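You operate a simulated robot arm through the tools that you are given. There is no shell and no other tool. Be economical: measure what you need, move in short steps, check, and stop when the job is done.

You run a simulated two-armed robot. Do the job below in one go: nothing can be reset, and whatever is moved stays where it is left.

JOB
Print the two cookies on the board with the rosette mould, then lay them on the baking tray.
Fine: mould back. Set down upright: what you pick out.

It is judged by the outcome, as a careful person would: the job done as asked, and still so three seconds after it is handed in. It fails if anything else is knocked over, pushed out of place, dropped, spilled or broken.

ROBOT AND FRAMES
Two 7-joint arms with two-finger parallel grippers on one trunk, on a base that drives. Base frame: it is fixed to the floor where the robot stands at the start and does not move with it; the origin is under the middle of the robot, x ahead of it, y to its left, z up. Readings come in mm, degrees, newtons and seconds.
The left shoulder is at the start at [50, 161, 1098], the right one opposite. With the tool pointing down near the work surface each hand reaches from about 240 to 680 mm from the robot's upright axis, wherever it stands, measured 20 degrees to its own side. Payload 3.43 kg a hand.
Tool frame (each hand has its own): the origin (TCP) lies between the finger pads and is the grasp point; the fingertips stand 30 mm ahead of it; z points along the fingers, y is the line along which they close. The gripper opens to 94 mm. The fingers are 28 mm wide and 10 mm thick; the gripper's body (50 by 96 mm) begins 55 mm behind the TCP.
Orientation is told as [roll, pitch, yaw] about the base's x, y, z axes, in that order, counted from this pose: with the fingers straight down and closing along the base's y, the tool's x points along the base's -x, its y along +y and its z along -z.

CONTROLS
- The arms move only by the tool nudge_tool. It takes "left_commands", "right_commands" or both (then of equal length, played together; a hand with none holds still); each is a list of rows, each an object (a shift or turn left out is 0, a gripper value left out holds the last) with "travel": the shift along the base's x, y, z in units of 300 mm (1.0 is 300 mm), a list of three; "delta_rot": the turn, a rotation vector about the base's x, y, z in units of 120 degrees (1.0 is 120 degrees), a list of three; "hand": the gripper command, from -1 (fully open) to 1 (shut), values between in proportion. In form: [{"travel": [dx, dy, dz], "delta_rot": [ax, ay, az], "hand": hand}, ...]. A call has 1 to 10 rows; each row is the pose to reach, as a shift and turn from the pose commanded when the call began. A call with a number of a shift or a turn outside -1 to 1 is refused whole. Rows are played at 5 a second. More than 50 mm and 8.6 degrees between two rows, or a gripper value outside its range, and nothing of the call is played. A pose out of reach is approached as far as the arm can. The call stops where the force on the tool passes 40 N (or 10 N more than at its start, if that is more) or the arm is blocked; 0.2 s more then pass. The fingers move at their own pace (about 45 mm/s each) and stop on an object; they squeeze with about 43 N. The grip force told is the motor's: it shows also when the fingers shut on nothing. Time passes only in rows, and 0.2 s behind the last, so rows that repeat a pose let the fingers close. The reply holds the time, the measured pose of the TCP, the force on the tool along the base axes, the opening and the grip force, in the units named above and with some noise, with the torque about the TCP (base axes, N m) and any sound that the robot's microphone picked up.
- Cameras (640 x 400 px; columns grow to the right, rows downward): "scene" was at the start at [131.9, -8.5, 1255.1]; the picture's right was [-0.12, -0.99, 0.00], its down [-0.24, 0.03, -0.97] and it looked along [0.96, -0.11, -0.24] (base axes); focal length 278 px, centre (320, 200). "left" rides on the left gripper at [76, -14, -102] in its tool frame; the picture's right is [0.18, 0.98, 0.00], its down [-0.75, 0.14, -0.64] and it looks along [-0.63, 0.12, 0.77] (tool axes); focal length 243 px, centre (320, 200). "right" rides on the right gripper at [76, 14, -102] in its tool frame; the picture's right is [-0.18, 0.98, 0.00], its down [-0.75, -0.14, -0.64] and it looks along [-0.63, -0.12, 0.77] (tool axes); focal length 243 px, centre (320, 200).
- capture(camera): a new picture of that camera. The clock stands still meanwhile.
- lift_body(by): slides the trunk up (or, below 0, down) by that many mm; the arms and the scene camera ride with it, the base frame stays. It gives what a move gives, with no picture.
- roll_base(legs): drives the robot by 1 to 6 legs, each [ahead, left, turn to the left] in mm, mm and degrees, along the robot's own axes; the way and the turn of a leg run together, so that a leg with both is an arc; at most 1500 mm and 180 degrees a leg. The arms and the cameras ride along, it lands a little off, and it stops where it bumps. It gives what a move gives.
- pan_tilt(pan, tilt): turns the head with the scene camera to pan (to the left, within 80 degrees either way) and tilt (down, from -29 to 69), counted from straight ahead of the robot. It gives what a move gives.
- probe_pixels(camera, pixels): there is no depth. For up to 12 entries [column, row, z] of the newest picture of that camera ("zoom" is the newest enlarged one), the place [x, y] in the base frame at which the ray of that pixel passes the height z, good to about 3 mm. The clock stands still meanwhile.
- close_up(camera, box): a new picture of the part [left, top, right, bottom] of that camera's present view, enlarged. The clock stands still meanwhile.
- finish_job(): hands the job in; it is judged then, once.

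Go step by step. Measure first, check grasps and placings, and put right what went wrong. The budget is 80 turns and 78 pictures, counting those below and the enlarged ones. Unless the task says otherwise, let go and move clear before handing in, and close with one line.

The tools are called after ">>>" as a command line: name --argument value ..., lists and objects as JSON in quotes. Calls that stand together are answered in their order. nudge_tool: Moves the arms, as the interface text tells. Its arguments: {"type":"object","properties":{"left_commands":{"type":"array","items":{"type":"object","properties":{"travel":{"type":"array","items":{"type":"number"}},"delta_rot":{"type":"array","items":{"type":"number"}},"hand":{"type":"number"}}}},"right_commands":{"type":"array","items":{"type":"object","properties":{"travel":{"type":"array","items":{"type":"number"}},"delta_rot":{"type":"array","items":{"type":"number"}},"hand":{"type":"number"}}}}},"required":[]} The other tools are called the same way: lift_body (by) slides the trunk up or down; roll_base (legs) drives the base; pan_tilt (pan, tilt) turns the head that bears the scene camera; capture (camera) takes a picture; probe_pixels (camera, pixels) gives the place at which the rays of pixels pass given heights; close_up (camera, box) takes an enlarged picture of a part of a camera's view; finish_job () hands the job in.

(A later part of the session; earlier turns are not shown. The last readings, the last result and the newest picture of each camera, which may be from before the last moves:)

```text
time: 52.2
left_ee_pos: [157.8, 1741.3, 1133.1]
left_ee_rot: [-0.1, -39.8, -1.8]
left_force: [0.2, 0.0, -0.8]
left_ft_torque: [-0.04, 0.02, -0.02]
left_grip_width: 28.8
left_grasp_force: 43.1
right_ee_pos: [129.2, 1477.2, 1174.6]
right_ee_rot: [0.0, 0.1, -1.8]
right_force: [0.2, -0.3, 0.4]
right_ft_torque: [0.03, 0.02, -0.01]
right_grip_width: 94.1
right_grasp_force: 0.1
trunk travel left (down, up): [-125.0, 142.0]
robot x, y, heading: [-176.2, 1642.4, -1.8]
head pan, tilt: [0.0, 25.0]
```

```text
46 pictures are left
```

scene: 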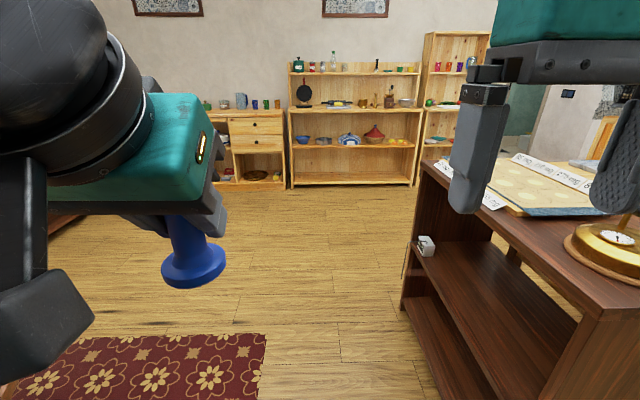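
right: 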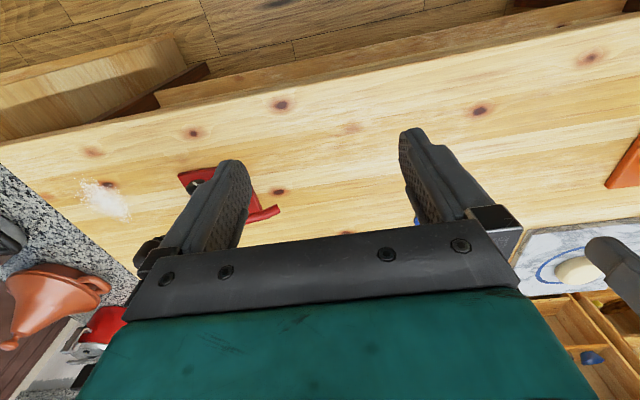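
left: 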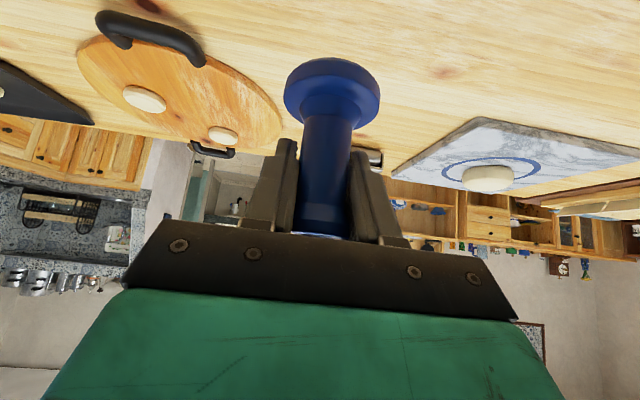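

The way ahead is clear floor to the shelves. I measure the dresser's far corner (403,310) and shelf line.

>>> probe_pixels --camera "scene" --pixels '[[403, 310, 0], [404, 270, 0], [422, 165, 855], [445, 400, 0], [350, 187, 0], [260, 335, 0], [230, 190, 0], [90, 215, 0]]'

>>> roll_base --legs '[[1000, 0, 2], [900, 0, 0], [0, 0, -90]]'

>>> capture --camera "scene"

```text
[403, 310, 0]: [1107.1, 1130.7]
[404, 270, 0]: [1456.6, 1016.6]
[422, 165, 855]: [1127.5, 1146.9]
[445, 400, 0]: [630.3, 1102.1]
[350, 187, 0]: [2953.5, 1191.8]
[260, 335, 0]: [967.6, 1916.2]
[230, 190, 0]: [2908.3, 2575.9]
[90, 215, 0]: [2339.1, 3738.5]
```

```text
time: 65.6
left_ee_pos: [1838.4, 1284.5, 1133.1]
left_ee_rot: [0.0, -39.7, -90.6]
left_force: [-0.1, -0.3, -1.6]
left_ft_torque: [0.0, 0.0, 0.01]
left_grip_width: 28.4
left_grasp_force: 42.4
right_ee_pos: [1575.2, 1309.5, 1177.4]
right_ee_rot: [0.0, 0.1, -90.9]
right_force: [0.0, 0.0, 0.4]
right_ft_torque: [0.0, 0.01, 0.03]
right_grip_width: 93.7
right_grasp_force: 0.1
trunk travel left (down, up): [-125.0, 142.0]
robot x, y, heading: [1735.6, 1617.5, -90.5]
head pan, tilt: [0.0, 25.0]
```

```text
45 pictures are left
```

scene: 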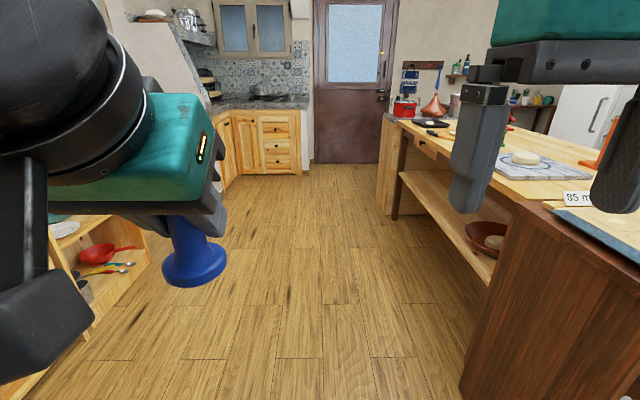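

The aisle is clear. I drive along it to about y=-120, turn to face the table, and approach.

>>> roll_base --legs '[[1000, 0, 0], [737, 0, 0], [0, 0, -89.5], [200, 0, 0]]'

>>> pan_tilt --pan 0 --tilt 45

>>> capture --camera "scene"

```text
time: 79.4
left_ee_pos: [1171.2, -218.2, 1131.2]
left_ee_rot: [0.0, -39.8, 178.7]
left_force: [-0.5, 0.4, -0.9]
left_ft_torque: [-0.02, -0.01, 0.0]
left_grip_width: 28.5
left_grasp_force: 42.9
right_ee_pos: [1197.8, 46.7, 1175.4]
right_ee_rot: [0.1, 0.2, 178.7]
right_force: [-0.2, -0.4, 0.2]
right_ft_torque: [-0.04, -0.02, -0.01]
right_grip_width: 94.1
right_grasp_force: 0.0
trunk travel left (down, up): [-125.0, 142.0]
robot x, y, heading: [1508.4, -114.0, 178.9]
head pan, tilt: [0.0, 25.0]
```

```text
time: 80.2
left_ee_pos: [1172.7, -217.9, 1133.4]
left_ee_rot: [0.1, -39.8, 178.8]
left_force: [0.0, 0.0, -1.3]
left_ft_torque: [-0.04, 0.0, 0.01]
left_grip_width: 28.6
left_grasp_force: 42.9
right_ee_pos: [1198.7, 45.0, 1175.5]
right_ee_rot: [0.1, 0.1, 178.7]
right_force: [0.3, 0.0, -0.2]
right_ft_torque: [0.01, 0.03, -0.03]
right_grip_width: 94.1
right_grasp_force: 0.0
trunk travel left (down, up): [-125.0, 142.0]
robot x, y, heading: [1504.3, -119.5, 178.8]
head pan, tilt: [0.0, 45.0]
```

```text
44 pictures are left
```

scene: 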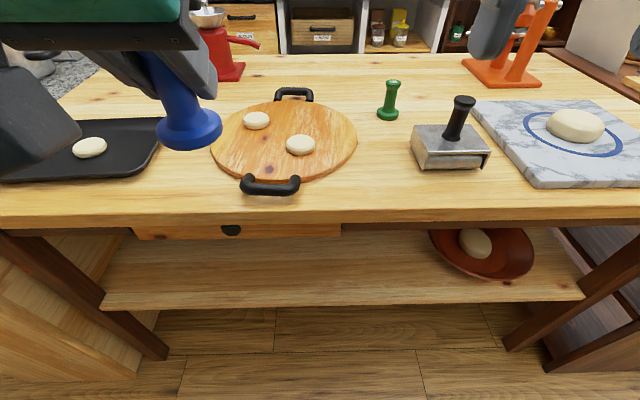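

I now face the table from the far side; cookies at (300,145) and (256,121), tray at left. I measure edge, cookies, and the mould's home.

>>> probe_pixels --camera "scene" --pixels '[[320, 214, 872], [300, 149, 890], [300, 149, 900], [300, 149, 910], [256, 124, 890], [256, 124, 900], [256, 124, 910], [90, 150, 885], [388, 115, 875], [5, 179, 880], [155, 172, 880], [164, 119, 880]]'

>>> close_up --camera "scene" --box '[200, 75, 370, 200]'

```text
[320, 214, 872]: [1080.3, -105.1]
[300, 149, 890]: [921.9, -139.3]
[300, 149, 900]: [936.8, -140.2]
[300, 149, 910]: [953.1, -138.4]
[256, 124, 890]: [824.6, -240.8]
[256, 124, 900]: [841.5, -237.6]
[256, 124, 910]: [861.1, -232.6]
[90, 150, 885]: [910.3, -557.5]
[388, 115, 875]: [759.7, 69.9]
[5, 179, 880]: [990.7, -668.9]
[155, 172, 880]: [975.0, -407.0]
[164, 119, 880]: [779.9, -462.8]
```

```text
3.20 times, centred on (285, 138) of scene
```

zoom: 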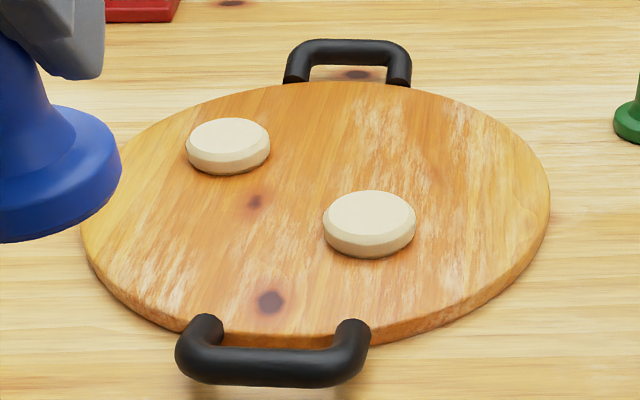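

Near-/far-side rays agree on cookies at about A (943,-140) and B (847,-238), z≈903. I roll 110 mm closer and take a hand-camera look.

>>> roll_base --legs '[[110, 0, 1]]'

>>> capture --camera "left"

>>> capture --camera "scene"

```text
time: 81.4
left_ee_pos: [1063.8, -221.4, 1132.7]
left_ee_rot: [0.0, -39.7, 179.9]
left_force: [-0.6, 0.0, -1.4]
left_ft_torque: [0.01, 0.0, 0.0]
left_grip_width: 28.5
left_grasp_force: 43.0
right_ee_pos: [1085.1, 41.6, 1175.2]
right_ee_rot: [-0.1, 0.3, 179.6]
right_force: [-0.6, 0.4, -0.2]
right_ft_torque: [0.0, 0.03, 0.0]
right_grip_width: 93.7
right_grasp_force: 0.0
trunk travel left (down, up): [-125.0, 142.0]
robot x, y, heading: [1393.5, -116.5, 179.9]
head pan, tilt: [0.0, 45.0]
```

```text
42 pictures are left
```

left: 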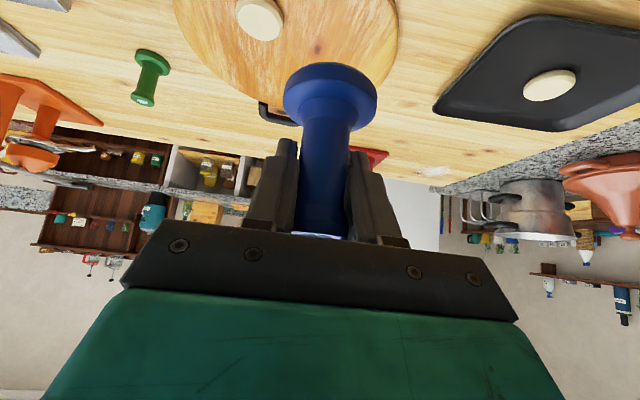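

```text
41 pictures are left
```

scene: 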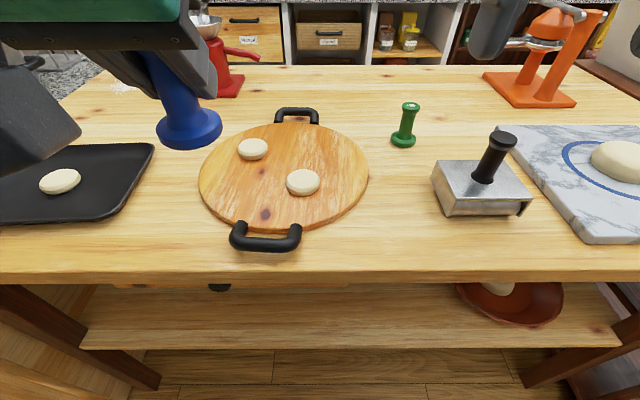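

>>> probe_pixels --camera "scene" --pixels '[[303, 182, 890], [303, 182, 900], [303, 182, 910], [253, 149, 890], [253, 149, 900], [253, 149, 910], [318, 182, 900], [288, 182, 900], [403, 143, 875], [269, 152, 900], [238, 147, 900]]'

>>> probe_pixels --camera "left" --pixels '[[259, 18, 890], [259, 18, 900], [259, 18, 910], [235, 15, 900], [283, 22, 900], [153, 56, 875], [550, 85, 880]]'

>>> close_up --camera "scene" --box '[190, 100, 380, 260]'

```text
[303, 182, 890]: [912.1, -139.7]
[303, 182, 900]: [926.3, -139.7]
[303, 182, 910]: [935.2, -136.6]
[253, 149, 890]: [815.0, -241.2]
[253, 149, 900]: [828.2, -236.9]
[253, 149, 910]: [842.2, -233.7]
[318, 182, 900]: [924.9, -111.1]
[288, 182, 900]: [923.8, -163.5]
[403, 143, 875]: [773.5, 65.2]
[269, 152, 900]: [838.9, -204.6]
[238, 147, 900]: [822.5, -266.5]
```

```text
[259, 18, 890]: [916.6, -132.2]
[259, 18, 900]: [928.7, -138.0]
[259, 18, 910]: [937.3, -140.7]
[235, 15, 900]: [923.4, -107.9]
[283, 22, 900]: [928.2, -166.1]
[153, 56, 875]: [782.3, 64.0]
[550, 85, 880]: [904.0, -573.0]
```

```text
2.50 times, centred on (285, 180) of scene
```

zoom: 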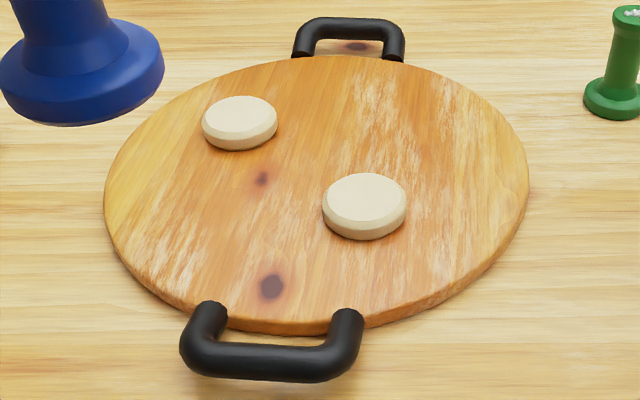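

Both cameras put cookie A at about (928,-138), ~57 mm wide. I bring the mould above it at TCP z≈1000.

>>> nudge_tool --left_commands '[{"travel": [-0.09, 0.055, -0.05]}, {"travel": [-0.18, 0.11, -0.1]}, {"travel": [-0.27, 0.165, -0.15]}, {"travel": [-0.36, 0.22, -0.22]}, {"travel": [-0.453, 0.277, -0.3]}, {"travel": [-0.453, 0.277, -0.44]}, {"travel": [-0.453, 0.277, -0.44]}]'

>>> close_up --camera "scene" --box '[240, 100, 380, 220]'

>>> capture --camera "left"

>>> capture --camera "right"

```text
time: 83.0
left_ee_pos: [929.3, -140.4, 999.7]
left_ee_rot: [-0.1, -40.0, 179.8]
left_force: [-0.4, -0.3, -1.1]
left_ft_torque: [-0.02, 0.0, 0.01]
left_grip_width: 28.4
left_grasp_force: 43.0
right_ee_pos: [1085.6, 42.8, 1175.8]
right_ee_rot: [0.1, 0.2, 179.8]
right_force: [1.0, -0.2, -0.6]
right_ft_torque: [0.01, -0.01, 0.03]
right_grip_width: 94.2
right_grasp_force: 0.2
trunk travel left (down, up): [-125.0, 142.0]
robot x, y, heading: [1393.2, -115.9, 179.7]
head pan, tilt: [0.0, 45.0]
```

```text
3.33 times, centred on (310, 160) of scene
```

zoom: 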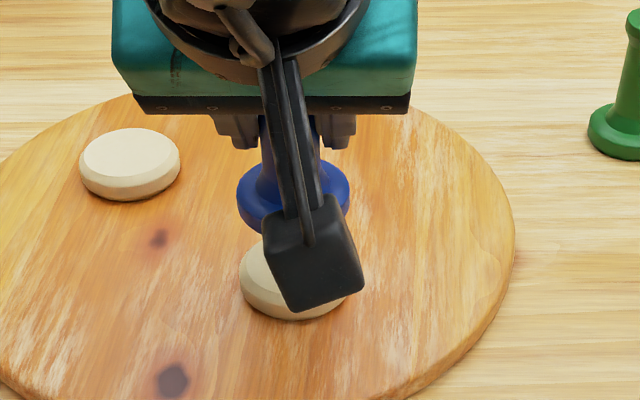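

```text
38 pictures are left
```

left: 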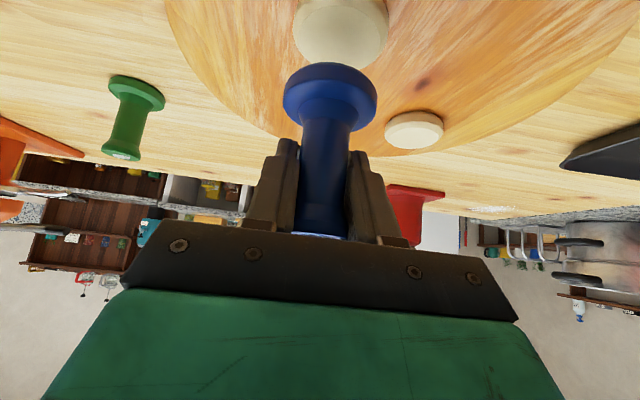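

```text
37 pictures are left
```

right: 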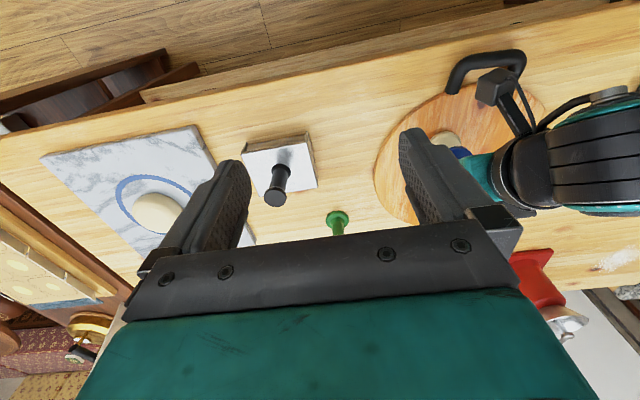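

>>> probe_pixels --camera "left" --pixels '[[341, 22, 905], [341, 22, 910], [294, 20, 905], [388, 22, 905], [340, 68, 895], [330, 92, 937], [284, 92, 940], [377, 94, 940]]'

>>> probe_pixels --camera "zoom" --pixels '[[293, 197, 945], [293, 205, 937], [295, 263, 910], [240, 270, 905]]'

```text
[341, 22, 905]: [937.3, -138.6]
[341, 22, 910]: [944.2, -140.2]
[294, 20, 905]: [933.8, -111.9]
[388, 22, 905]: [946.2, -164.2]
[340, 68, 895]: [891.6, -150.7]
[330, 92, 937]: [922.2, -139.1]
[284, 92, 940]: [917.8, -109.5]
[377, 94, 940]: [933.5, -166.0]
```

```text
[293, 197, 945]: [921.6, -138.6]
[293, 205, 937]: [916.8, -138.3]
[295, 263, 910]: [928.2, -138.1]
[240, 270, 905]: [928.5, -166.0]
```

By both cameras the mould base sits ~7–10 mm too far in −x relative to cookie A while y agrees. I shift +7 mm in x, descend 20 mm, and compare again with little parallax.

>>> nudge_tool --left_commands '[{"travel": [0.023, 0.003, -0.03]}, {"travel": [0.023, 0.003, -0.067]}, {"travel": [0.023, 0.003, -0.067]}]'

>>> close_up --camera "left" --box '[250, 0, 450, 130]'

>>> close_up --camera "scene" --box '[260, 130, 350, 200]'

```text
time: 83.8
left_ee_pos: [935.0, -138.8, 979.7]
left_ee_rot: [0.0, -39.9, 179.8]
left_force: [0.8, 0.4, -0.6]
left_ft_torque: [0.02, 0.02, -0.02]
left_grip_width: 28.5
left_grasp_force: 42.5
right_ee_pos: [1085.8, 41.0, 1176.7]
right_ee_rot: [-0.1, 0.2, 179.7]
right_force: [-0.7, -0.7, 0.2]
right_ft_torque: [-0.01, 0.0, 0.01]
right_grip_width: 94.0
right_grasp_force: 0.0
trunk travel left (down, up): [-125.0, 142.0]
robot x, y, heading: [1394.1, -116.1, 179.8]
head pan, tilt: [0.0, 45.0]
```

```text
3.08 times, centred on (350, 65) of left
```

zoom: 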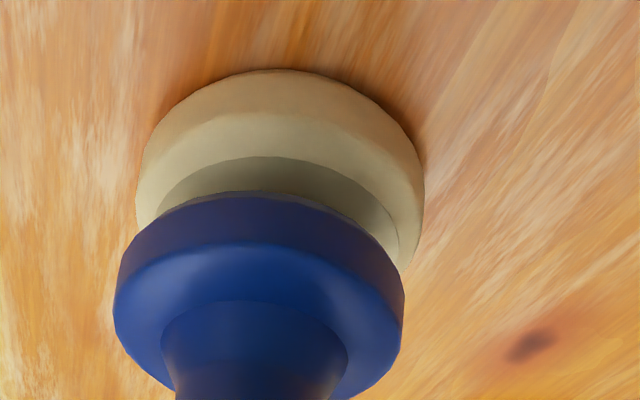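

```text
5.71 times, centred on (305, 165) of scene
```

zoom: 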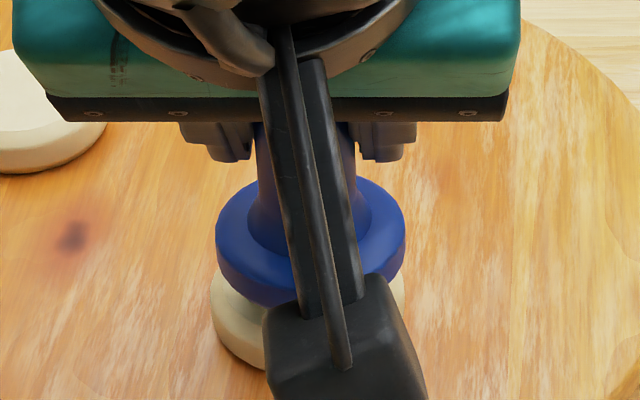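

>>> close_up --camera "left" --box '[250, 0, 450, 130]'

>>> probe_pixels --camera "zoom" --pixels '[[262, 195, 917], [262, 195, 914], [285, 70, 895], [285, 70, 898], [285, 110, 906], [137, 200, 900], [425, 200, 900], [114, 310, 925], [404, 310, 925]]'

```text
3.08 times, centred on (350, 65) of left
```

zoom: 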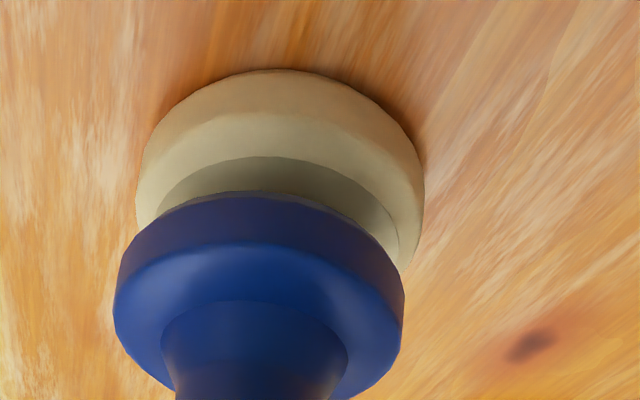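

```text
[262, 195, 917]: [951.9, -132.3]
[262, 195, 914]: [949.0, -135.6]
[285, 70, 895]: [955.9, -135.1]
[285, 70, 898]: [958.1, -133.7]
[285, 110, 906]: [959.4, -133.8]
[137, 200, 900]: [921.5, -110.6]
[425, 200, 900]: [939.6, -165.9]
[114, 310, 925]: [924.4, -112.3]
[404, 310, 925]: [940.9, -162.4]
```

Mould and cookie centres now agree within about 2–3 mm (mould ~52 mm, cookie ~57 mm). I press down in 2 mm steps.

>>> nudge_tool --left_commands '[{"travel": [0.003, -0.003, -0.01]}, {"travel": [0.003, -0.003, -0.017]}, {"travel": [0.003, -0.003, -0.023]}, {"travel": [0.003, -0.003, -0.03]}, {"travel": [0.003, -0.003, -0.037]}, {"travel": [0.003, -0.003, -0.043]}]'

```text
time: 85.2
left_ee_pos: [936.5, -139.1, 967.8]
left_ee_rot: [0.0, -39.8, 179.8]
left_force: [0.0, -0.5, 0.1]
left_ft_torque: [0.0, -0.01, 0.0]
left_grip_width: 28.4
left_grasp_force: 43.5
right_ee_pos: [1086.6, 42.3, 1176.1]
right_ee_rot: [0.0, 0.1, 179.7]
right_force: [0.1, 0.2, -0.2]
right_ft_torque: [0.03, -0.03, -0.02]
right_grip_width: 94.0
right_grasp_force: 0.0
trunk travel left (down, up): [-125.0, 142.0]
robot x, y, heading: [1391.0, -112.4, 179.7]
head pan, tilt: [0.0, 45.0]
```

No contact yet at TCP 967.8; continue down slowly.

>>> nudge_tool --left_commands '[{"travel": [0, 0, -0.007]}, {"travel": [0, 0, -0.013]}, {"travel": [0, 0, -0.02]}, {"travel": [0, 0, -0.027]}]'

>>> close_up --camera "left" --box '[250, 0, 450, 130]'

```text
time: 86.2
left_ee_pos: [935.7, -138.4, 965.8]
left_ee_rot: [-0.4, -40.8, -179.8]
left_force: [0.4, -0.6, 38.1]
left_ft_torque: [-0.17, -0.53, 0.04]
left_grip_width: 28.6
left_grasp_force: 42.9
right_ee_pos: [1088.9, 41.9, 1176.5]
right_ee_rot: [0.0, 0.0, 179.7]
right_force: [0.4, -0.4, -0.2]
right_ft_torque: [0.02, 0.01, 0.0]
right_grip_width: 94.0
right_grasp_force: 0.1
trunk travel left (down, up): [-125.0, 142.0]
robot x, y, heading: [1396.9, -112.3, 179.7]
head pan, tilt: [0.0, 45.0]
```

```text
3.08 times, centred on (350, 65) of left
```

zoom: 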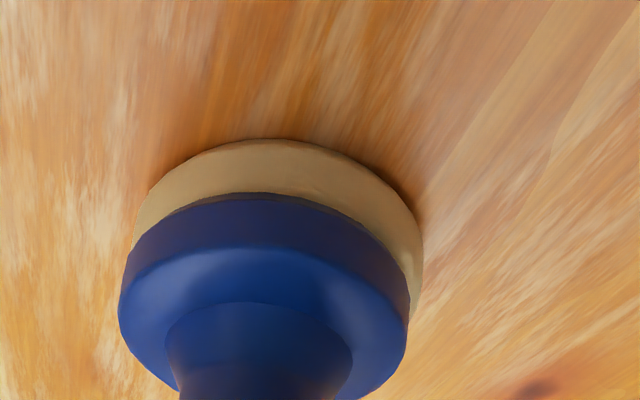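

Pressed with 38 N and well centred. I lift, swing the hand clear towards B and look at the print.

>>> nudge_tool --left_commands '[{"travel": [0, 0, 0.03]}, {"travel": [0, 0, 0.07]}, {"travel": [0, 0, 0.15]}, {"travel": [-0.1, -0.1, 0.15]}, {"travel": [-0.2, -0.2, 0.15]}, {"travel": [-0.29, -0.31, 0.15]}, {"travel": [-0.29, -0.31, 0.15]}]'

>>> close_up --camera "scene" --box '[220, 110, 340, 200]'

>>> capture --camera "left"

```text
time: 87.8
left_ee_pos: [847.9, -231.9, 1003.6]
left_ee_rot: [0.0, -40.0, 179.7]
left_force: [0.2, 0.3, -0.3]
left_ft_torque: [0.02, -0.01, -0.01]
left_grip_width: 28.6
left_grasp_force: 43.6
right_ee_pos: [1085.6, 41.3, 1174.6]
right_ee_rot: [0.0, 0.2, 179.8]
right_force: [-0.3, -0.6, -1.4]
right_ft_torque: [0.01, -0.03, -0.02]
right_grip_width: 94.1
right_grasp_force: 0.0
trunk travel left (down, up): [-125.0, 142.0]
robot x, y, heading: [1396.0, -113.7, 179.7]
head pan, tilt: [0.0, 45.0]
```

```text
4.44 times, centred on (280, 155) of scene
```

zoom: 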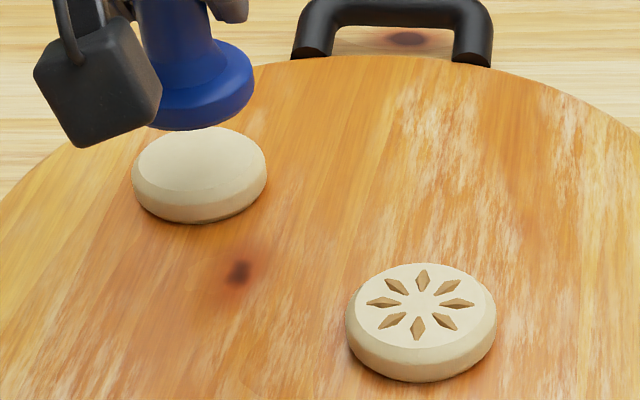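

```text
31 pictures are left
```

left: 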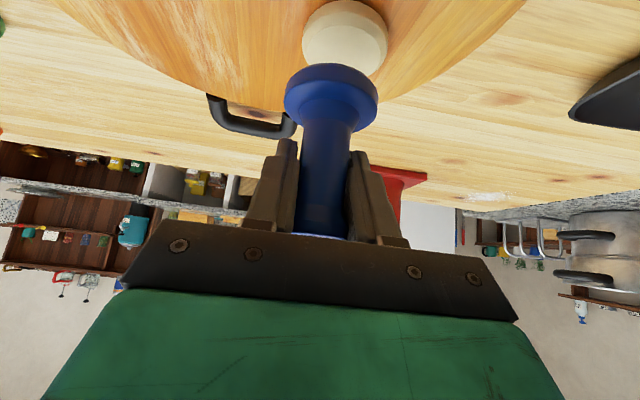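

A perfect rosette on cookie A. Now I locate B relative to A in the same picture (A top at 421,303; B top at 200,162).

>>> probe_pixels --camera "zoom" --pixels '[[421, 304, 905], [346, 323, 900], [496, 323, 900], [200, 162, 905], [132, 178, 900], [267, 176, 900], [200, 223, 893], [421, 381, 893]]'

>>> probe_pixels --camera "left" --pixels '[[303, 35, 900], [387, 42, 900], [348, 1, 893], [345, 35, 903]]'

```text
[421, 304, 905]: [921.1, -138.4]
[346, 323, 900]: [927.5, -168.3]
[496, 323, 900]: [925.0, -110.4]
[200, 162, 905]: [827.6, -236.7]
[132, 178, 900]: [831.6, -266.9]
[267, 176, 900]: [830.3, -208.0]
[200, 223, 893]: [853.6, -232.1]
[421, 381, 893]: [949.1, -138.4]
```

```text
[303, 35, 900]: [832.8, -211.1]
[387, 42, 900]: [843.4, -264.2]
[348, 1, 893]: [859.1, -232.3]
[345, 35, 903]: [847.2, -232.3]
```

B is offset from A by about (-95,-98), so the TCP target is (841,-236.5). I move there to z≈976 and compare.

>>> nudge_tool --left_commands '[{"travel": [-0.023, -0.0155, 0]}, {"travel": [-0.023, -0.0155, -0.05]}, {"travel": [-0.023, -0.0155, -0.092]}, {"travel": [-0.023, -0.0155, -0.092]}]'

>>> close_up --camera "left" --box '[250, 0, 450, 130]'

>>> close_up --camera "scene" --box '[210, 100, 300, 170]'

```text
time: 88.8
left_ee_pos: [842.1, -236.7, 975.9]
left_ee_rot: [0.0, -39.9, 179.8]
left_force: [0.0, 0.2, -0.4]
left_ft_torque: [-0.01, 0.03, 0.02]
left_grip_width: 28.1
left_grasp_force: 42.8
right_ee_pos: [1085.5, 42.4, 1176.4]
right_ee_rot: [-0.1, 0.3, 179.8]
right_force: [-1.1, -0.1, 0.6]
right_ft_torque: [-0.03, 0.02, 0.03]
right_grip_width: 94.0
right_grasp_force: 0.1
trunk travel left (down, up): [-125.0, 142.0]
robot x, y, heading: [1394.8, -114.7, 180.1]
head pan, tilt: [0.0, 45.0]
```

```text
3.08 times, centred on (350, 65) of left
```

zoom: 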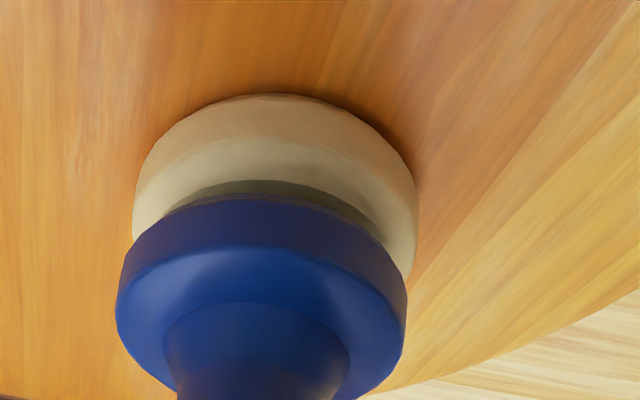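

```text
5.71 times, centred on (255, 135) of scene
```

zoom: 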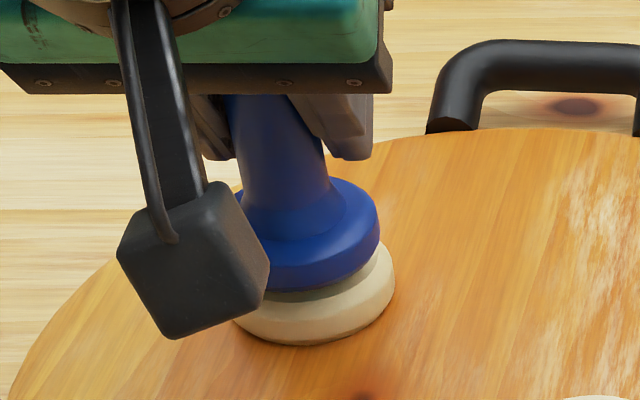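

Aligned like A was. I press.

>>> nudge_tool --left_commands '[{"travel": [0, 0, -0.013]}, {"travel": [0, 0, -0.026]}, {"travel": [0, 0, -0.033]}, {"travel": [0, 0, -0.04]}, {"travel": [0, 0, -0.047]}, {"travel": [0, 0, -0.054]}]'

>>> nudge_tool --left_commands '[{"travel": [0, 0, 0.03]}, {"travel": [0, 0, 0.07]}, {"travel": [0, 0, 0.15]}, {"travel": [-0.1, 0.1, 0.25]}, {"travel": [-0.15, 0.2, 0.25]}, {"travel": [-0.2, 0.32, 0.25]}, {"travel": [-0.25, 0.45, 0.25]}, {"travel": [-0.25, 0.45, 0.25]}]'

>>> capture --camera "scene"

```text
time: 90.2
left_ee_pos: [841.7, -237.0, 966.1]
left_ee_rot: [-0.2, -40.4, 179.8]
left_force: [0.9, -1.3, 22.8]
left_ft_torque: [-0.12, -0.32, 0.0]
left_grip_width: 28.3
left_grasp_force: 42.9
right_ee_pos: [1087.6, 41.6, 1176.2]
right_ee_rot: [0.0, 0.1, 179.8]
right_force: [0.9, 0.8, 0.7]
right_ft_torque: [0.0, -0.01, 0.01]
right_grip_width: 94.0
right_grasp_force: 0.1
trunk travel left (down, up): [-125.0, 142.0]
robot x, y, heading: [1397.7, -113.2, 179.6]
head pan, tilt: [0.0, 45.0]
```

```text
refused: row 4 steps farther than a row can; nothing moved
```

```text
28 pictures are left
```

scene: 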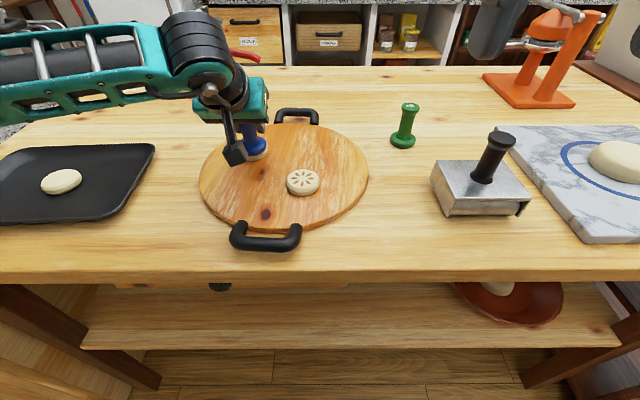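

Force was only 23 N on B, so I press 3 mm more, then lift clear.

>>> nudge_tool --left_commands '[{"travel": [0, 0, -0.007]}, {"travel": [0, 0, -0.012]}, {"travel": [0, 0, -0.016]}]'

>>> nudge_tool --left_commands '[{"travel": [0, 0, 0.04]}, {"travel": [0, 0, 0.1]}, {"travel": [0, 0, 0.2]}, {"travel": [0.02, 0, 0.35]}, {"travel": [0.1, 0, 0.48]}, {"travel": [0.23, 0, 0.55]}, {"travel": [0.38, 0, 0.57]}, {"travel": [0.53, 0, 0.58]}, {"travel": [0.68, 0, 0.58]}, {"travel": [0.68, 0, 0.58]}]'

>>> capture --camera "scene"

```text
time: 91.0
left_ee_pos: [842.4, -236.1, 964.5]
left_ee_rot: [-0.4, -40.9, -179.9]
left_force: [1.0, -1.4, 37.7]
left_ft_torque: [-0.14, -0.48, 0.0]
left_grip_width: 28.4
left_grasp_force: 43.0
right_ee_pos: [1088.1, 41.5, 1177.8]
right_ee_rot: [0.0, 0.0, 179.7]
right_force: [0.3, 1.0, 0.2]
right_ft_torque: [0.0, -0.01, -0.02]
right_grip_width: 93.7
right_grasp_force: 0.0
trunk travel left (down, up): [-125.0, 142.0]
robot x, y, heading: [1398.6, -120.6, 179.9]
head pan, tilt: [0.0, 45.0]
```

```text
time: 93.2
left_ee_pos: [1047.9, -236.9, 1129.2]
left_ee_rot: [-0.1, -39.9, 179.9]
left_force: [0.5, 0.4, -0.8]
left_ft_torque: [0.01, 0.04, -0.01]
left_grip_width: 28.5
left_grasp_force: 43.1
right_ee_pos: [1086.2, 42.6, 1176.4]
right_ee_rot: [0.1, 0.2, 179.7]
right_force: [-1.0, -0.4, -0.4]
right_ft_torque: [0.02, -0.04, 0.0]
right_grip_width: 93.9
right_grasp_force: 0.0
trunk travel left (down, up): [-125.0, 142.0]
robot x, y, heading: [1396.2, -116.4, 179.9]
head pan, tilt: [0.0, 45.0]
```

```text
27 pictures are left
```

scene: 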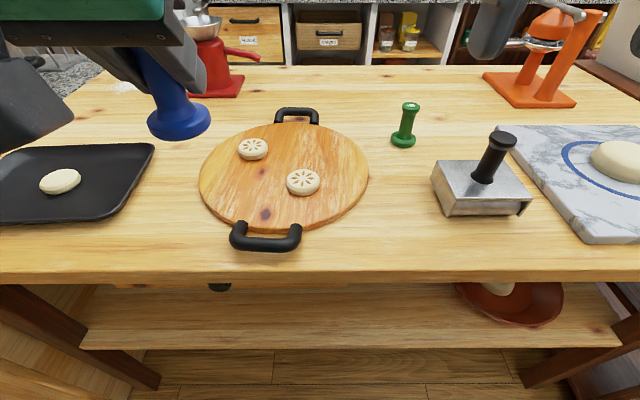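

Both cookies carry the rosette. I'll park the mould to the far left, shift the base 284 mm left, and use the right hand for the cookies (the mould goes home from the near side afterwards, since green blocks its return from here).

>>> nudge_tool --left_commands '[{"travel": [0.05, -0.14, 0.03]}, {"travel": [0.1, -0.28, 0.06]}, {"travel": [0.1, -0.43, 0.08]}, {"travel": [0.1, -0.43, 0.08]}]'

>>> roll_base --legs '[[0, 284, 0]]'

>>> capture --camera "scene"

>>> capture --camera "right"

```text
time: 94.2
left_ee_pos: [1078.6, -366.3, 1154.8]
left_ee_rot: [0.0, -39.9, 179.8]
left_force: [-0.7, 0.7, -0.9]
left_ft_torque: [0.02, 0.05, 0.03]
left_grip_width: 28.2
left_grasp_force: 43.2
right_ee_pos: [1086.0, 41.6, 1176.0]
right_ee_rot: [0.1, 0.2, 179.7]
right_force: [-0.5, 0.1, -0.3]
right_ft_torque: [0.01, 0.01, -0.05]
right_grip_width: 93.9
right_grasp_force: 0.1
trunk travel left (down, up): [-125.0, 142.0]
robot x, y, heading: [1392.5, -117.9, 180.0]
head pan, tilt: [0.0, 45.0]
```

```text
time: 97.3
left_ee_pos: [1075.4, -648.9, 1154.5]
left_ee_rot: [0.1, -39.9, 179.8]
left_force: [0.6, -0.8, 0.4]
left_ft_torque: [0.01, 0.02, 0.02]
left_grip_width: 28.5
left_grasp_force: 42.7
right_ee_pos: [1085.2, -241.6, 1175.8]
right_ee_rot: [0.1, 0.2, 179.7]
right_force: [-0.7, -0.3, 1.0]
right_ft_torque: [-0.01, 0.0, -0.01]
right_grip_width: 94.0
right_grasp_force: 0.0
trunk travel left (down, up): [-125.0, 142.0]
robot x, y, heading: [1392.7, -397.2, 179.8]
head pan, tilt: [0.0, 45.0]
```

```text
26 pictures are left
```

scene: 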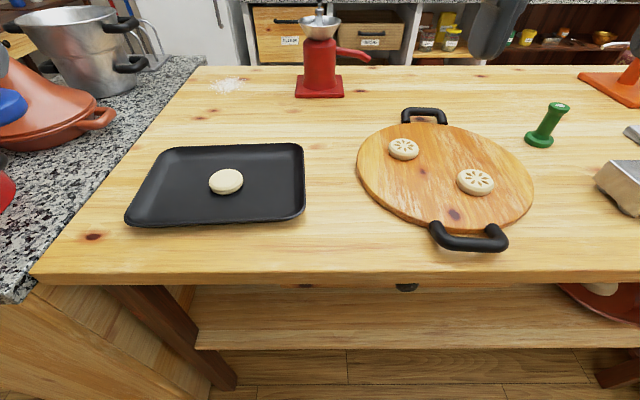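

```text
25 pictures are left
```

right: 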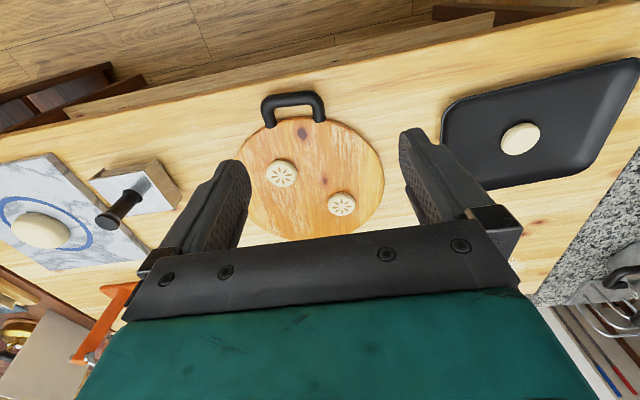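

Clear view of tray and cookies. I measure tray corners, tray cookie and both printed cookies.

>>> probe_pixels --camera "scene" --pixels '[[475, 180, 905], [403, 147, 905], [226, 184, 880], [226, 179, 890], [300, 143, 885], [305, 213, 885], [158, 152, 885], [125, 222, 885], [296, 150, 876], [300, 205, 876]]'

>>> probe_pixels --camera "right" --pixels '[[281, 172, 905], [341, 204, 905], [520, 138, 890], [520, 138, 880], [444, 103, 885], [466, 190, 885], [639, 58, 885], [584, 178, 885]]'

```text
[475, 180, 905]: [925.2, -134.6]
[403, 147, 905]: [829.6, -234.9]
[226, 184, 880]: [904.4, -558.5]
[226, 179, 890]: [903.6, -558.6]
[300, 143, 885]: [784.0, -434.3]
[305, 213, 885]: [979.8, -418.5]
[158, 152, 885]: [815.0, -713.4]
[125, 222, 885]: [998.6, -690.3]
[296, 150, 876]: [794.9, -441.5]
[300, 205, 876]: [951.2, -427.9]
```

```text
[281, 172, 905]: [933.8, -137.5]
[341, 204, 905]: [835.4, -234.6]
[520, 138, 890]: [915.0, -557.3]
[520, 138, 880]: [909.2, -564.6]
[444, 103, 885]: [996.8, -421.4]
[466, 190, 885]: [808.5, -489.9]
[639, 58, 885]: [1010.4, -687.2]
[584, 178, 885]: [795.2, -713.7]
```

A is at (929,-136), B at (833,-235); free tray floor lies around (917,-478) and (835,-492). I move the right hand above A while turning it ~86° so its fingers close along x.

>>> nudge_tool --right_commands '[{"travel": [-0.05, 0.035, -0.03], "delta_rot": [0, 0, 0.0715], "hand": -1}, {"travel": [-0.1, 0.07, -0.07], "delta_rot": [0, 0, 0.143]}, {"travel": [-0.16, 0.11, -0.12], "delta_rot": [0, 0, 0.2145]}, {"travel": [-0.22, 0.15, -0.18], "delta_rot": [0, 0, 0.286]}, {"travel": [-0.28, 0.19, -0.24], "delta_rot": [0, 0, 0.3575]}, {"travel": [-0.34, 0.23, -0.3], "delta_rot": [0, 0, 0.429]}, {"travel": [-0.4, 0.27, -0.37], "delta_rot": [0, 0, 0.5]}, {"travel": [-0.45, 0.31, -0.44], "delta_rot": [0, 0, 0.571]}, {"travel": [-0.49, 0.335, -0.52], "delta_rot": [0, 0, 0.642]}, {"travel": [-0.522, 0.352, -0.587], "delta_rot": [0, 0, 0.713]}]'

>>> capture --camera "right"

```text
time: 99.5
left_ee_pos: [1077.0, -652.6, 1154.2]
left_ee_rot: [-0.2, -39.9, 179.9]
left_force: [0.6, -1.3, -1.7]
left_ft_torque: [0.07, -0.01, -0.02]
left_grip_width: 28.6
left_grasp_force: 42.7
right_ee_pos: [1075.8, -284.9, 994.8]
right_ee_rot: [-1.3, -0.1, -97.2]
right_force: [0.4, -0.8, -0.5]
right_ft_torque: [0.08, 0.02, 0.03]
right_grip_width: 93.9
right_grasp_force: 0.1
right hand out of reach, approached as far as the arm can: row 7, 8, 9, 10
trunk travel left (down, up): [-125.0, 142.0]
robot x, y, heading: [1396.4, -396.2, 179.9]
head pan, tilt: [0.0, 45.0]
```

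```text
24 pictures are left
```

right: 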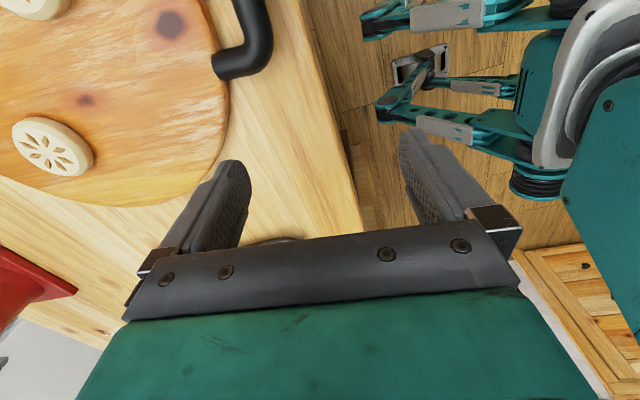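

That yaw was beyond the arm's range and the hand stopped at (1076,-285). I raise a little first to see what the commanded pose is counted from.

>>> nudge_tool --right_commands '[{"travel": [0, 0, 0.08]}, {"travel": [0, 0, 0.16]}, {"travel": [0, 0, 0.16]}]'

```text
time: 100.3
left_ee_pos: [1076.8, -649.1, 1155.3]
left_ee_rot: [0.0, -39.9, 179.8]
left_force: [0.1, 0.4, -0.8]
left_ft_torque: [0.01, 0.01, 0.0]
left_grip_width: 28.6
left_grasp_force: 42.8
right_ee_pos: [1076.3, -281.9, 1043.6]
right_ee_rot: [-1.2, -0.2, -97.2]
right_force: [0.0, 0.0, -0.3]
right_ft_torque: [0.01, 0.0, -0.01]
right_grip_width: 94.0
right_grasp_force: 0.0
trunk travel left (down, up): [-125.0, 142.0]
robot x, y, heading: [1392.7, -394.8, 179.5]
head pan, tilt: [0.0, 45.0]
```

The command follows the attained pose. I rotate back to fingers closing along y while rising.

>>> nudge_tool --right_commands '[{"travel": [0, 0.01, 0.02], "delta_rot": [0, 0, -0.069]}, {"travel": [0, 0.03, 0.04], "delta_rot": [0, 0, -0.138]}, {"travel": [0, 0.05, 0.06], "delta_rot": [0, 0, -0.207]}, {"travel": [-0.02, 0.08, 0.08], "delta_rot": [0, 0, -0.276]}, {"travel": [-0.05, 0.11, 0.1], "delta_rot": [0, 0, -0.345]}, {"travel": [-0.1, 0.15, 0.1], "delta_rot": [0, 0, -0.414]}, {"travel": [-0.16, 0.2, 0.1], "delta_rot": [0, 0, -0.483]}, {"travel": [-0.24, 0.27, 0.08], "delta_rot": [0, 0, -0.552]}, {"travel": [-0.34, 0.35, 0.04], "delta_rot": [0, 0, -0.621]}, {"travel": [-0.44, 0.43, 0], "delta_rot": [0, 0, -0.69]}]'

```text
time: 102.5
left_ee_pos: [1076.0, -649.1, 1154.4]
left_ee_rot: [0.1, -39.8, 179.8]
left_force: [-0.5, -0.5, -0.1]
left_ft_torque: [-0.03, 0.04, 0.02]
left_grip_width: 28.6
left_grasp_force: 42.3
right_ee_pos: [944.3, -155.1, 1043.7]
right_ee_rot: [-1.3, -0.3, 179.6]
right_force: [-0.1, -0.7, 0.1]
right_ft_torque: [-0.01, 0.03, 0.0]
right_grip_width: 94.1
right_grasp_force: 0.1
trunk travel left (down, up): [-125.0, 142.0]
robot x, y, heading: [1395.9, -395.5, 179.9]
head pan, tilt: [0.0, 45.0]
```

Back to yaw 180 at (944,-155). I move over A and lower to z≈965, then check alignment.

>>> nudge_tool --right_commands '[{"travel": [-0.03, 0.03, -0.06]}, {"travel": [-0.05, 0.064, -0.15]}, {"travel": [-0.05, 0.064, -0.26]}, {"travel": [-0.05, 0.064, -0.26]}]'

>>> capture --camera "right"

```text
time: 103.5
left_ee_pos: [1076.9, -649.1, 1154.8]
left_ee_rot: [-0.1, -39.9, 179.8]
left_force: [0.6, 0.5, -0.4]
left_ft_torque: [0.02, 0.0, 0.0]
left_grip_width: 28.3
left_grasp_force: 43.4
right_ee_pos: [928.3, -136.0, 966.7]
right_ee_rot: [-1.2, -0.2, 179.9]
right_force: [-0.3, -0.2, 0.1]
right_ft_torque: [-0.02, 0.03, -0.05]
right_grip_width: 93.9
right_grasp_force: 0.0
trunk travel left (down, up): [-125.0, 142.0]
robot x, y, heading: [1393.6, -400.4, 179.7]
head pan, tilt: [0.0, 45.0]
```

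```text
23 pictures are left
```

right: 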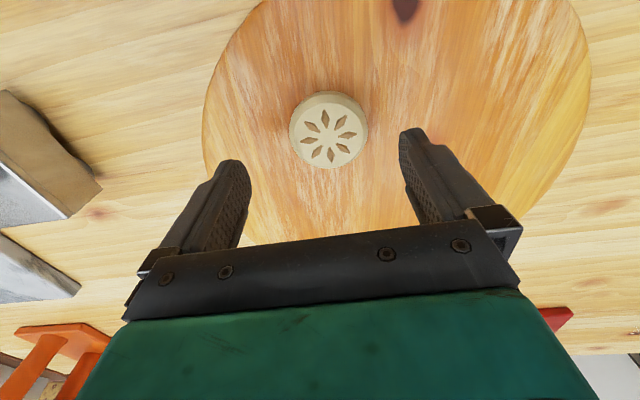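

>>> probe_pixels --camera "right" --pixels '[[329, 137, 906], [290, 130, 900], [367, 126, 900], [331, 168, 905], [325, 91, 895]]'

```text
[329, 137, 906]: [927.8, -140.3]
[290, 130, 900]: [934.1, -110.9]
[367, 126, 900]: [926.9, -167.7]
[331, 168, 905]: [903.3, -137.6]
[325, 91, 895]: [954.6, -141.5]
```

Cookie A centre is (929,-139.5); I shift 3 mm, lower to TCP z≈926 and close to about 53 mm for a gentle hold.

>>> nudge_tool --right_commands '[{"travel": [0.003, -0.011, -0.06]}, {"travel": [0.003, -0.011, -0.11]}, {"travel": [0.003, -0.011, -0.136]}, {"travel": [0.003, -0.011, -0.136]}, {"travel": [0.003, -0.011, -0.136], "hand": -0.13}, {"travel": [0.003, -0.011, -0.136]}, {"travel": [0.003, -0.011, -0.136]}, {"travel": [0.003, -0.011, -0.136]}]'

>>> capture --camera "right"

```text
time: 105.3
left_ee_pos: [1078.0, -651.3, 1155.1]
left_ee_rot: [-0.1, -39.9, 179.9]
left_force: [-0.9, 0.1, -0.7]
left_ft_torque: [-0.02, 0.03, 0.02]
left_grip_width: 28.3
left_grasp_force: 43.3
right_ee_pos: [929.7, -139.6, 926.3]
right_ee_rot: [-1.2, -0.4, 179.9]
right_force: [0.4, -6.9, 13.2]
right_ft_torque: [-0.7, -0.16, -0.08]
right_grip_width: 57.0
right_grasp_force: 3.6
trunk travel left (down, up): [-125.0, 142.0]
robot x, y, heading: [1394.0, -393.6, 179.9]
head pan, tilt: [0.0, 45.0]
```

```text
22 pictures are left
```

right: 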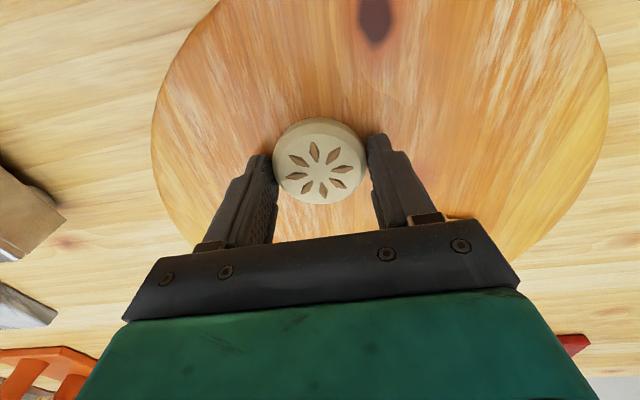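

Cookie held at 57 mm with a light 3.6 N; the tips brush the board. I tighten a little, then lift.

>>> nudge_tool --right_commands '[{"travel": [0, 0, 0.006], "hand": 0.05}, {"travel": [0, 0, 0.006]}, {"travel": [0, 0, 0.03]}, {"travel": [0, 0, 0.08]}, {"travel": [0, 0, 0.16]}, {"travel": [0, 0, 0.25]}, {"travel": [0, 0, 0.25]}]'

>>> capture --camera "right"

```text
time: 106.9
left_ee_pos: [1074.8, -649.7, 1154.7]
left_ee_rot: [0.0, -39.9, 179.9]
left_force: [0.4, 0.4, -1.0]
left_ft_torque: [-0.02, -0.02, 0.01]
left_grip_width: 28.4
left_grasp_force: 42.8
right_ee_pos: [930.3, -137.3, 1001.4]
right_ee_rot: [-1.2, -0.2, 179.8]
right_force: [-0.2, -0.5, -1.3]
right_ft_torque: [0.0, -0.01, -0.01]
right_grip_width: 53.4
right_grasp_force: 42.8
trunk travel left (down, up): [-125.0, 142.0]
robot x, y, heading: [1398.2, -398.3, 179.8]
head pan, tilt: [0.0, 45.0]
```

```text
21 pictures are left
```

right: 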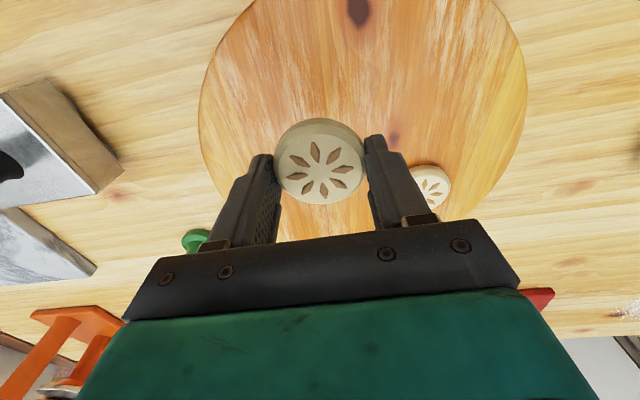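

A is held firmly, print intact. I carry it at z≈1000 toward the tray.

>>> nudge_tool --right_commands '[{"travel": [-0.03, -0.14, 0.02]}, {"travel": [-0.06, -0.28, 0.02]}, {"travel": [-0.09, -0.42, 0.02]}, {"travel": [-0.13, -0.56, 0.02]}, {"travel": [-0.17, -0.7, 0.02]}, {"travel": [-0.21, -0.84, 0.02]}, {"travel": [-0.24, -0.98, 0.02]}, {"travel": [-0.24, -0.98, 0.02]}]'

>>> nudge_tool --right_commands '[{"travel": [-0.01, -0.1, 0]}, {"travel": [-0.027, -0.19, 0]}, {"travel": [-0.027, -0.19, -0.1]}, {"travel": [-0.027, -0.19, -0.1]}]'

>>> capture --camera "right"

>>> capture --camera "scene"

```text
time: 108.7
left_ee_pos: [1076.1, -649.9, 1155.0]
left_ee_rot: [0.0, -39.9, 179.8]
left_force: [0.4, 0.1, -0.8]
left_ft_torque: [-0.02, 0.01, 0.03]
left_grip_width: 28.4
left_grasp_force: 42.4
right_ee_pos: [855.8, -432.9, 1006.7]
right_ee_rot: [-1.2, -0.3, 179.8]
right_force: [-0.6, 0.3, -1.0]
right_ft_torque: [-0.02, 0.02, 0.01]
right_grip_width: 53.4
right_grasp_force: 43.0
trunk travel left (down, up): [-125.0, 142.0]
robot x, y, heading: [1394.8, -397.4, 179.3]
head pan, tilt: [0.0, 45.0]
```

```text
time: 109.7
left_ee_pos: [1075.9, -649.2, 1155.0]
left_ee_rot: [0.1, -39.9, 179.8]
left_force: [0.4, -0.1, -1.1]
left_ft_torque: [0.02, -0.01, -0.03]
left_grip_width: 28.2
left_grasp_force: 43.2
right_ee_pos: [850.1, -490.4, 975.2]
right_ee_rot: [-1.2, -0.3, 179.9]
right_force: [-0.2, 0.0, -0.4]
right_ft_torque: [-0.01, 0.03, 0.0]
right_grip_width: 53.2
right_grasp_force: 43.2
right hand out of reach, approached as far as the arm can: row 2
trunk travel left (down, up): [-125.0, 142.0]
robot x, y, heading: [1395.5, -398.2, 179.9]
head pan, tilt: [0.0, 45.0]
```

```text
20 pictures are left
```

right: 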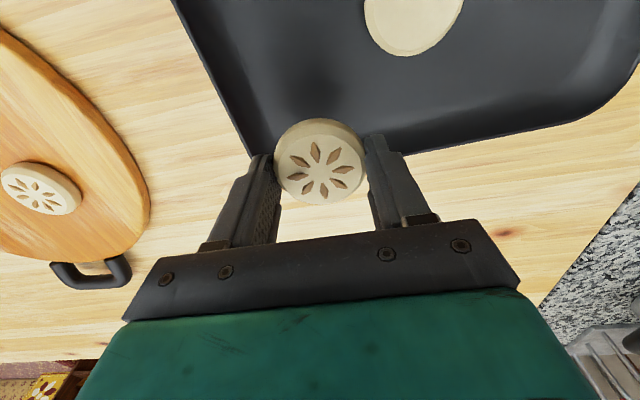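

```text
19 pictures are left
```

scene: 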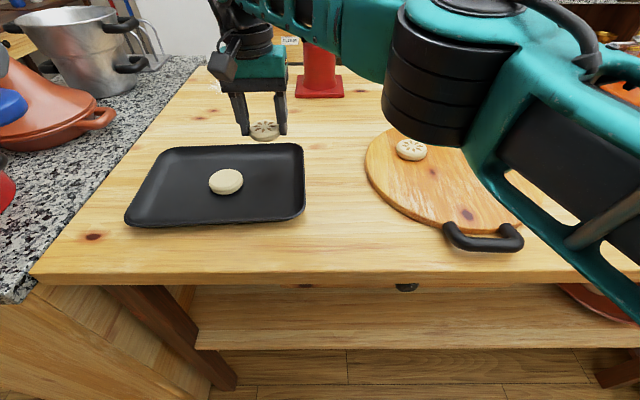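

A hangs over the tray corner region. I also notice the board seems to have shifted a few pixels; I'll measure tray walls and the board.

>>> probe_pixels --camera "right" --pixels '[[250, 152, 876], [400, 152, 876], [560, 122, 876], [172, 0, 885], [185, 3, 876], [405, 22, 888], [42, 190, 905]]'

>>> probe_pixels --camera "scene" --pixels '[[411, 147, 905], [365, 165, 893], [226, 180, 890], [449, 243, 905], [515, 241, 905], [302, 147, 885], [305, 213, 885]]'

```text
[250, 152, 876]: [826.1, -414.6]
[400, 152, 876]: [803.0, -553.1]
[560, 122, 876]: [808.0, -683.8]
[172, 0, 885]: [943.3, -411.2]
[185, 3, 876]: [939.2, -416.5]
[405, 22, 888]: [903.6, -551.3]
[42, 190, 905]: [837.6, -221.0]
```

```text
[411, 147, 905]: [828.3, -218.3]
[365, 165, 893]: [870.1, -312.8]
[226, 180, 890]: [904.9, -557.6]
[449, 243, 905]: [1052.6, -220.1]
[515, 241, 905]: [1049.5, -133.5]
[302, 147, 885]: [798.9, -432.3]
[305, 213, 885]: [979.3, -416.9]
```

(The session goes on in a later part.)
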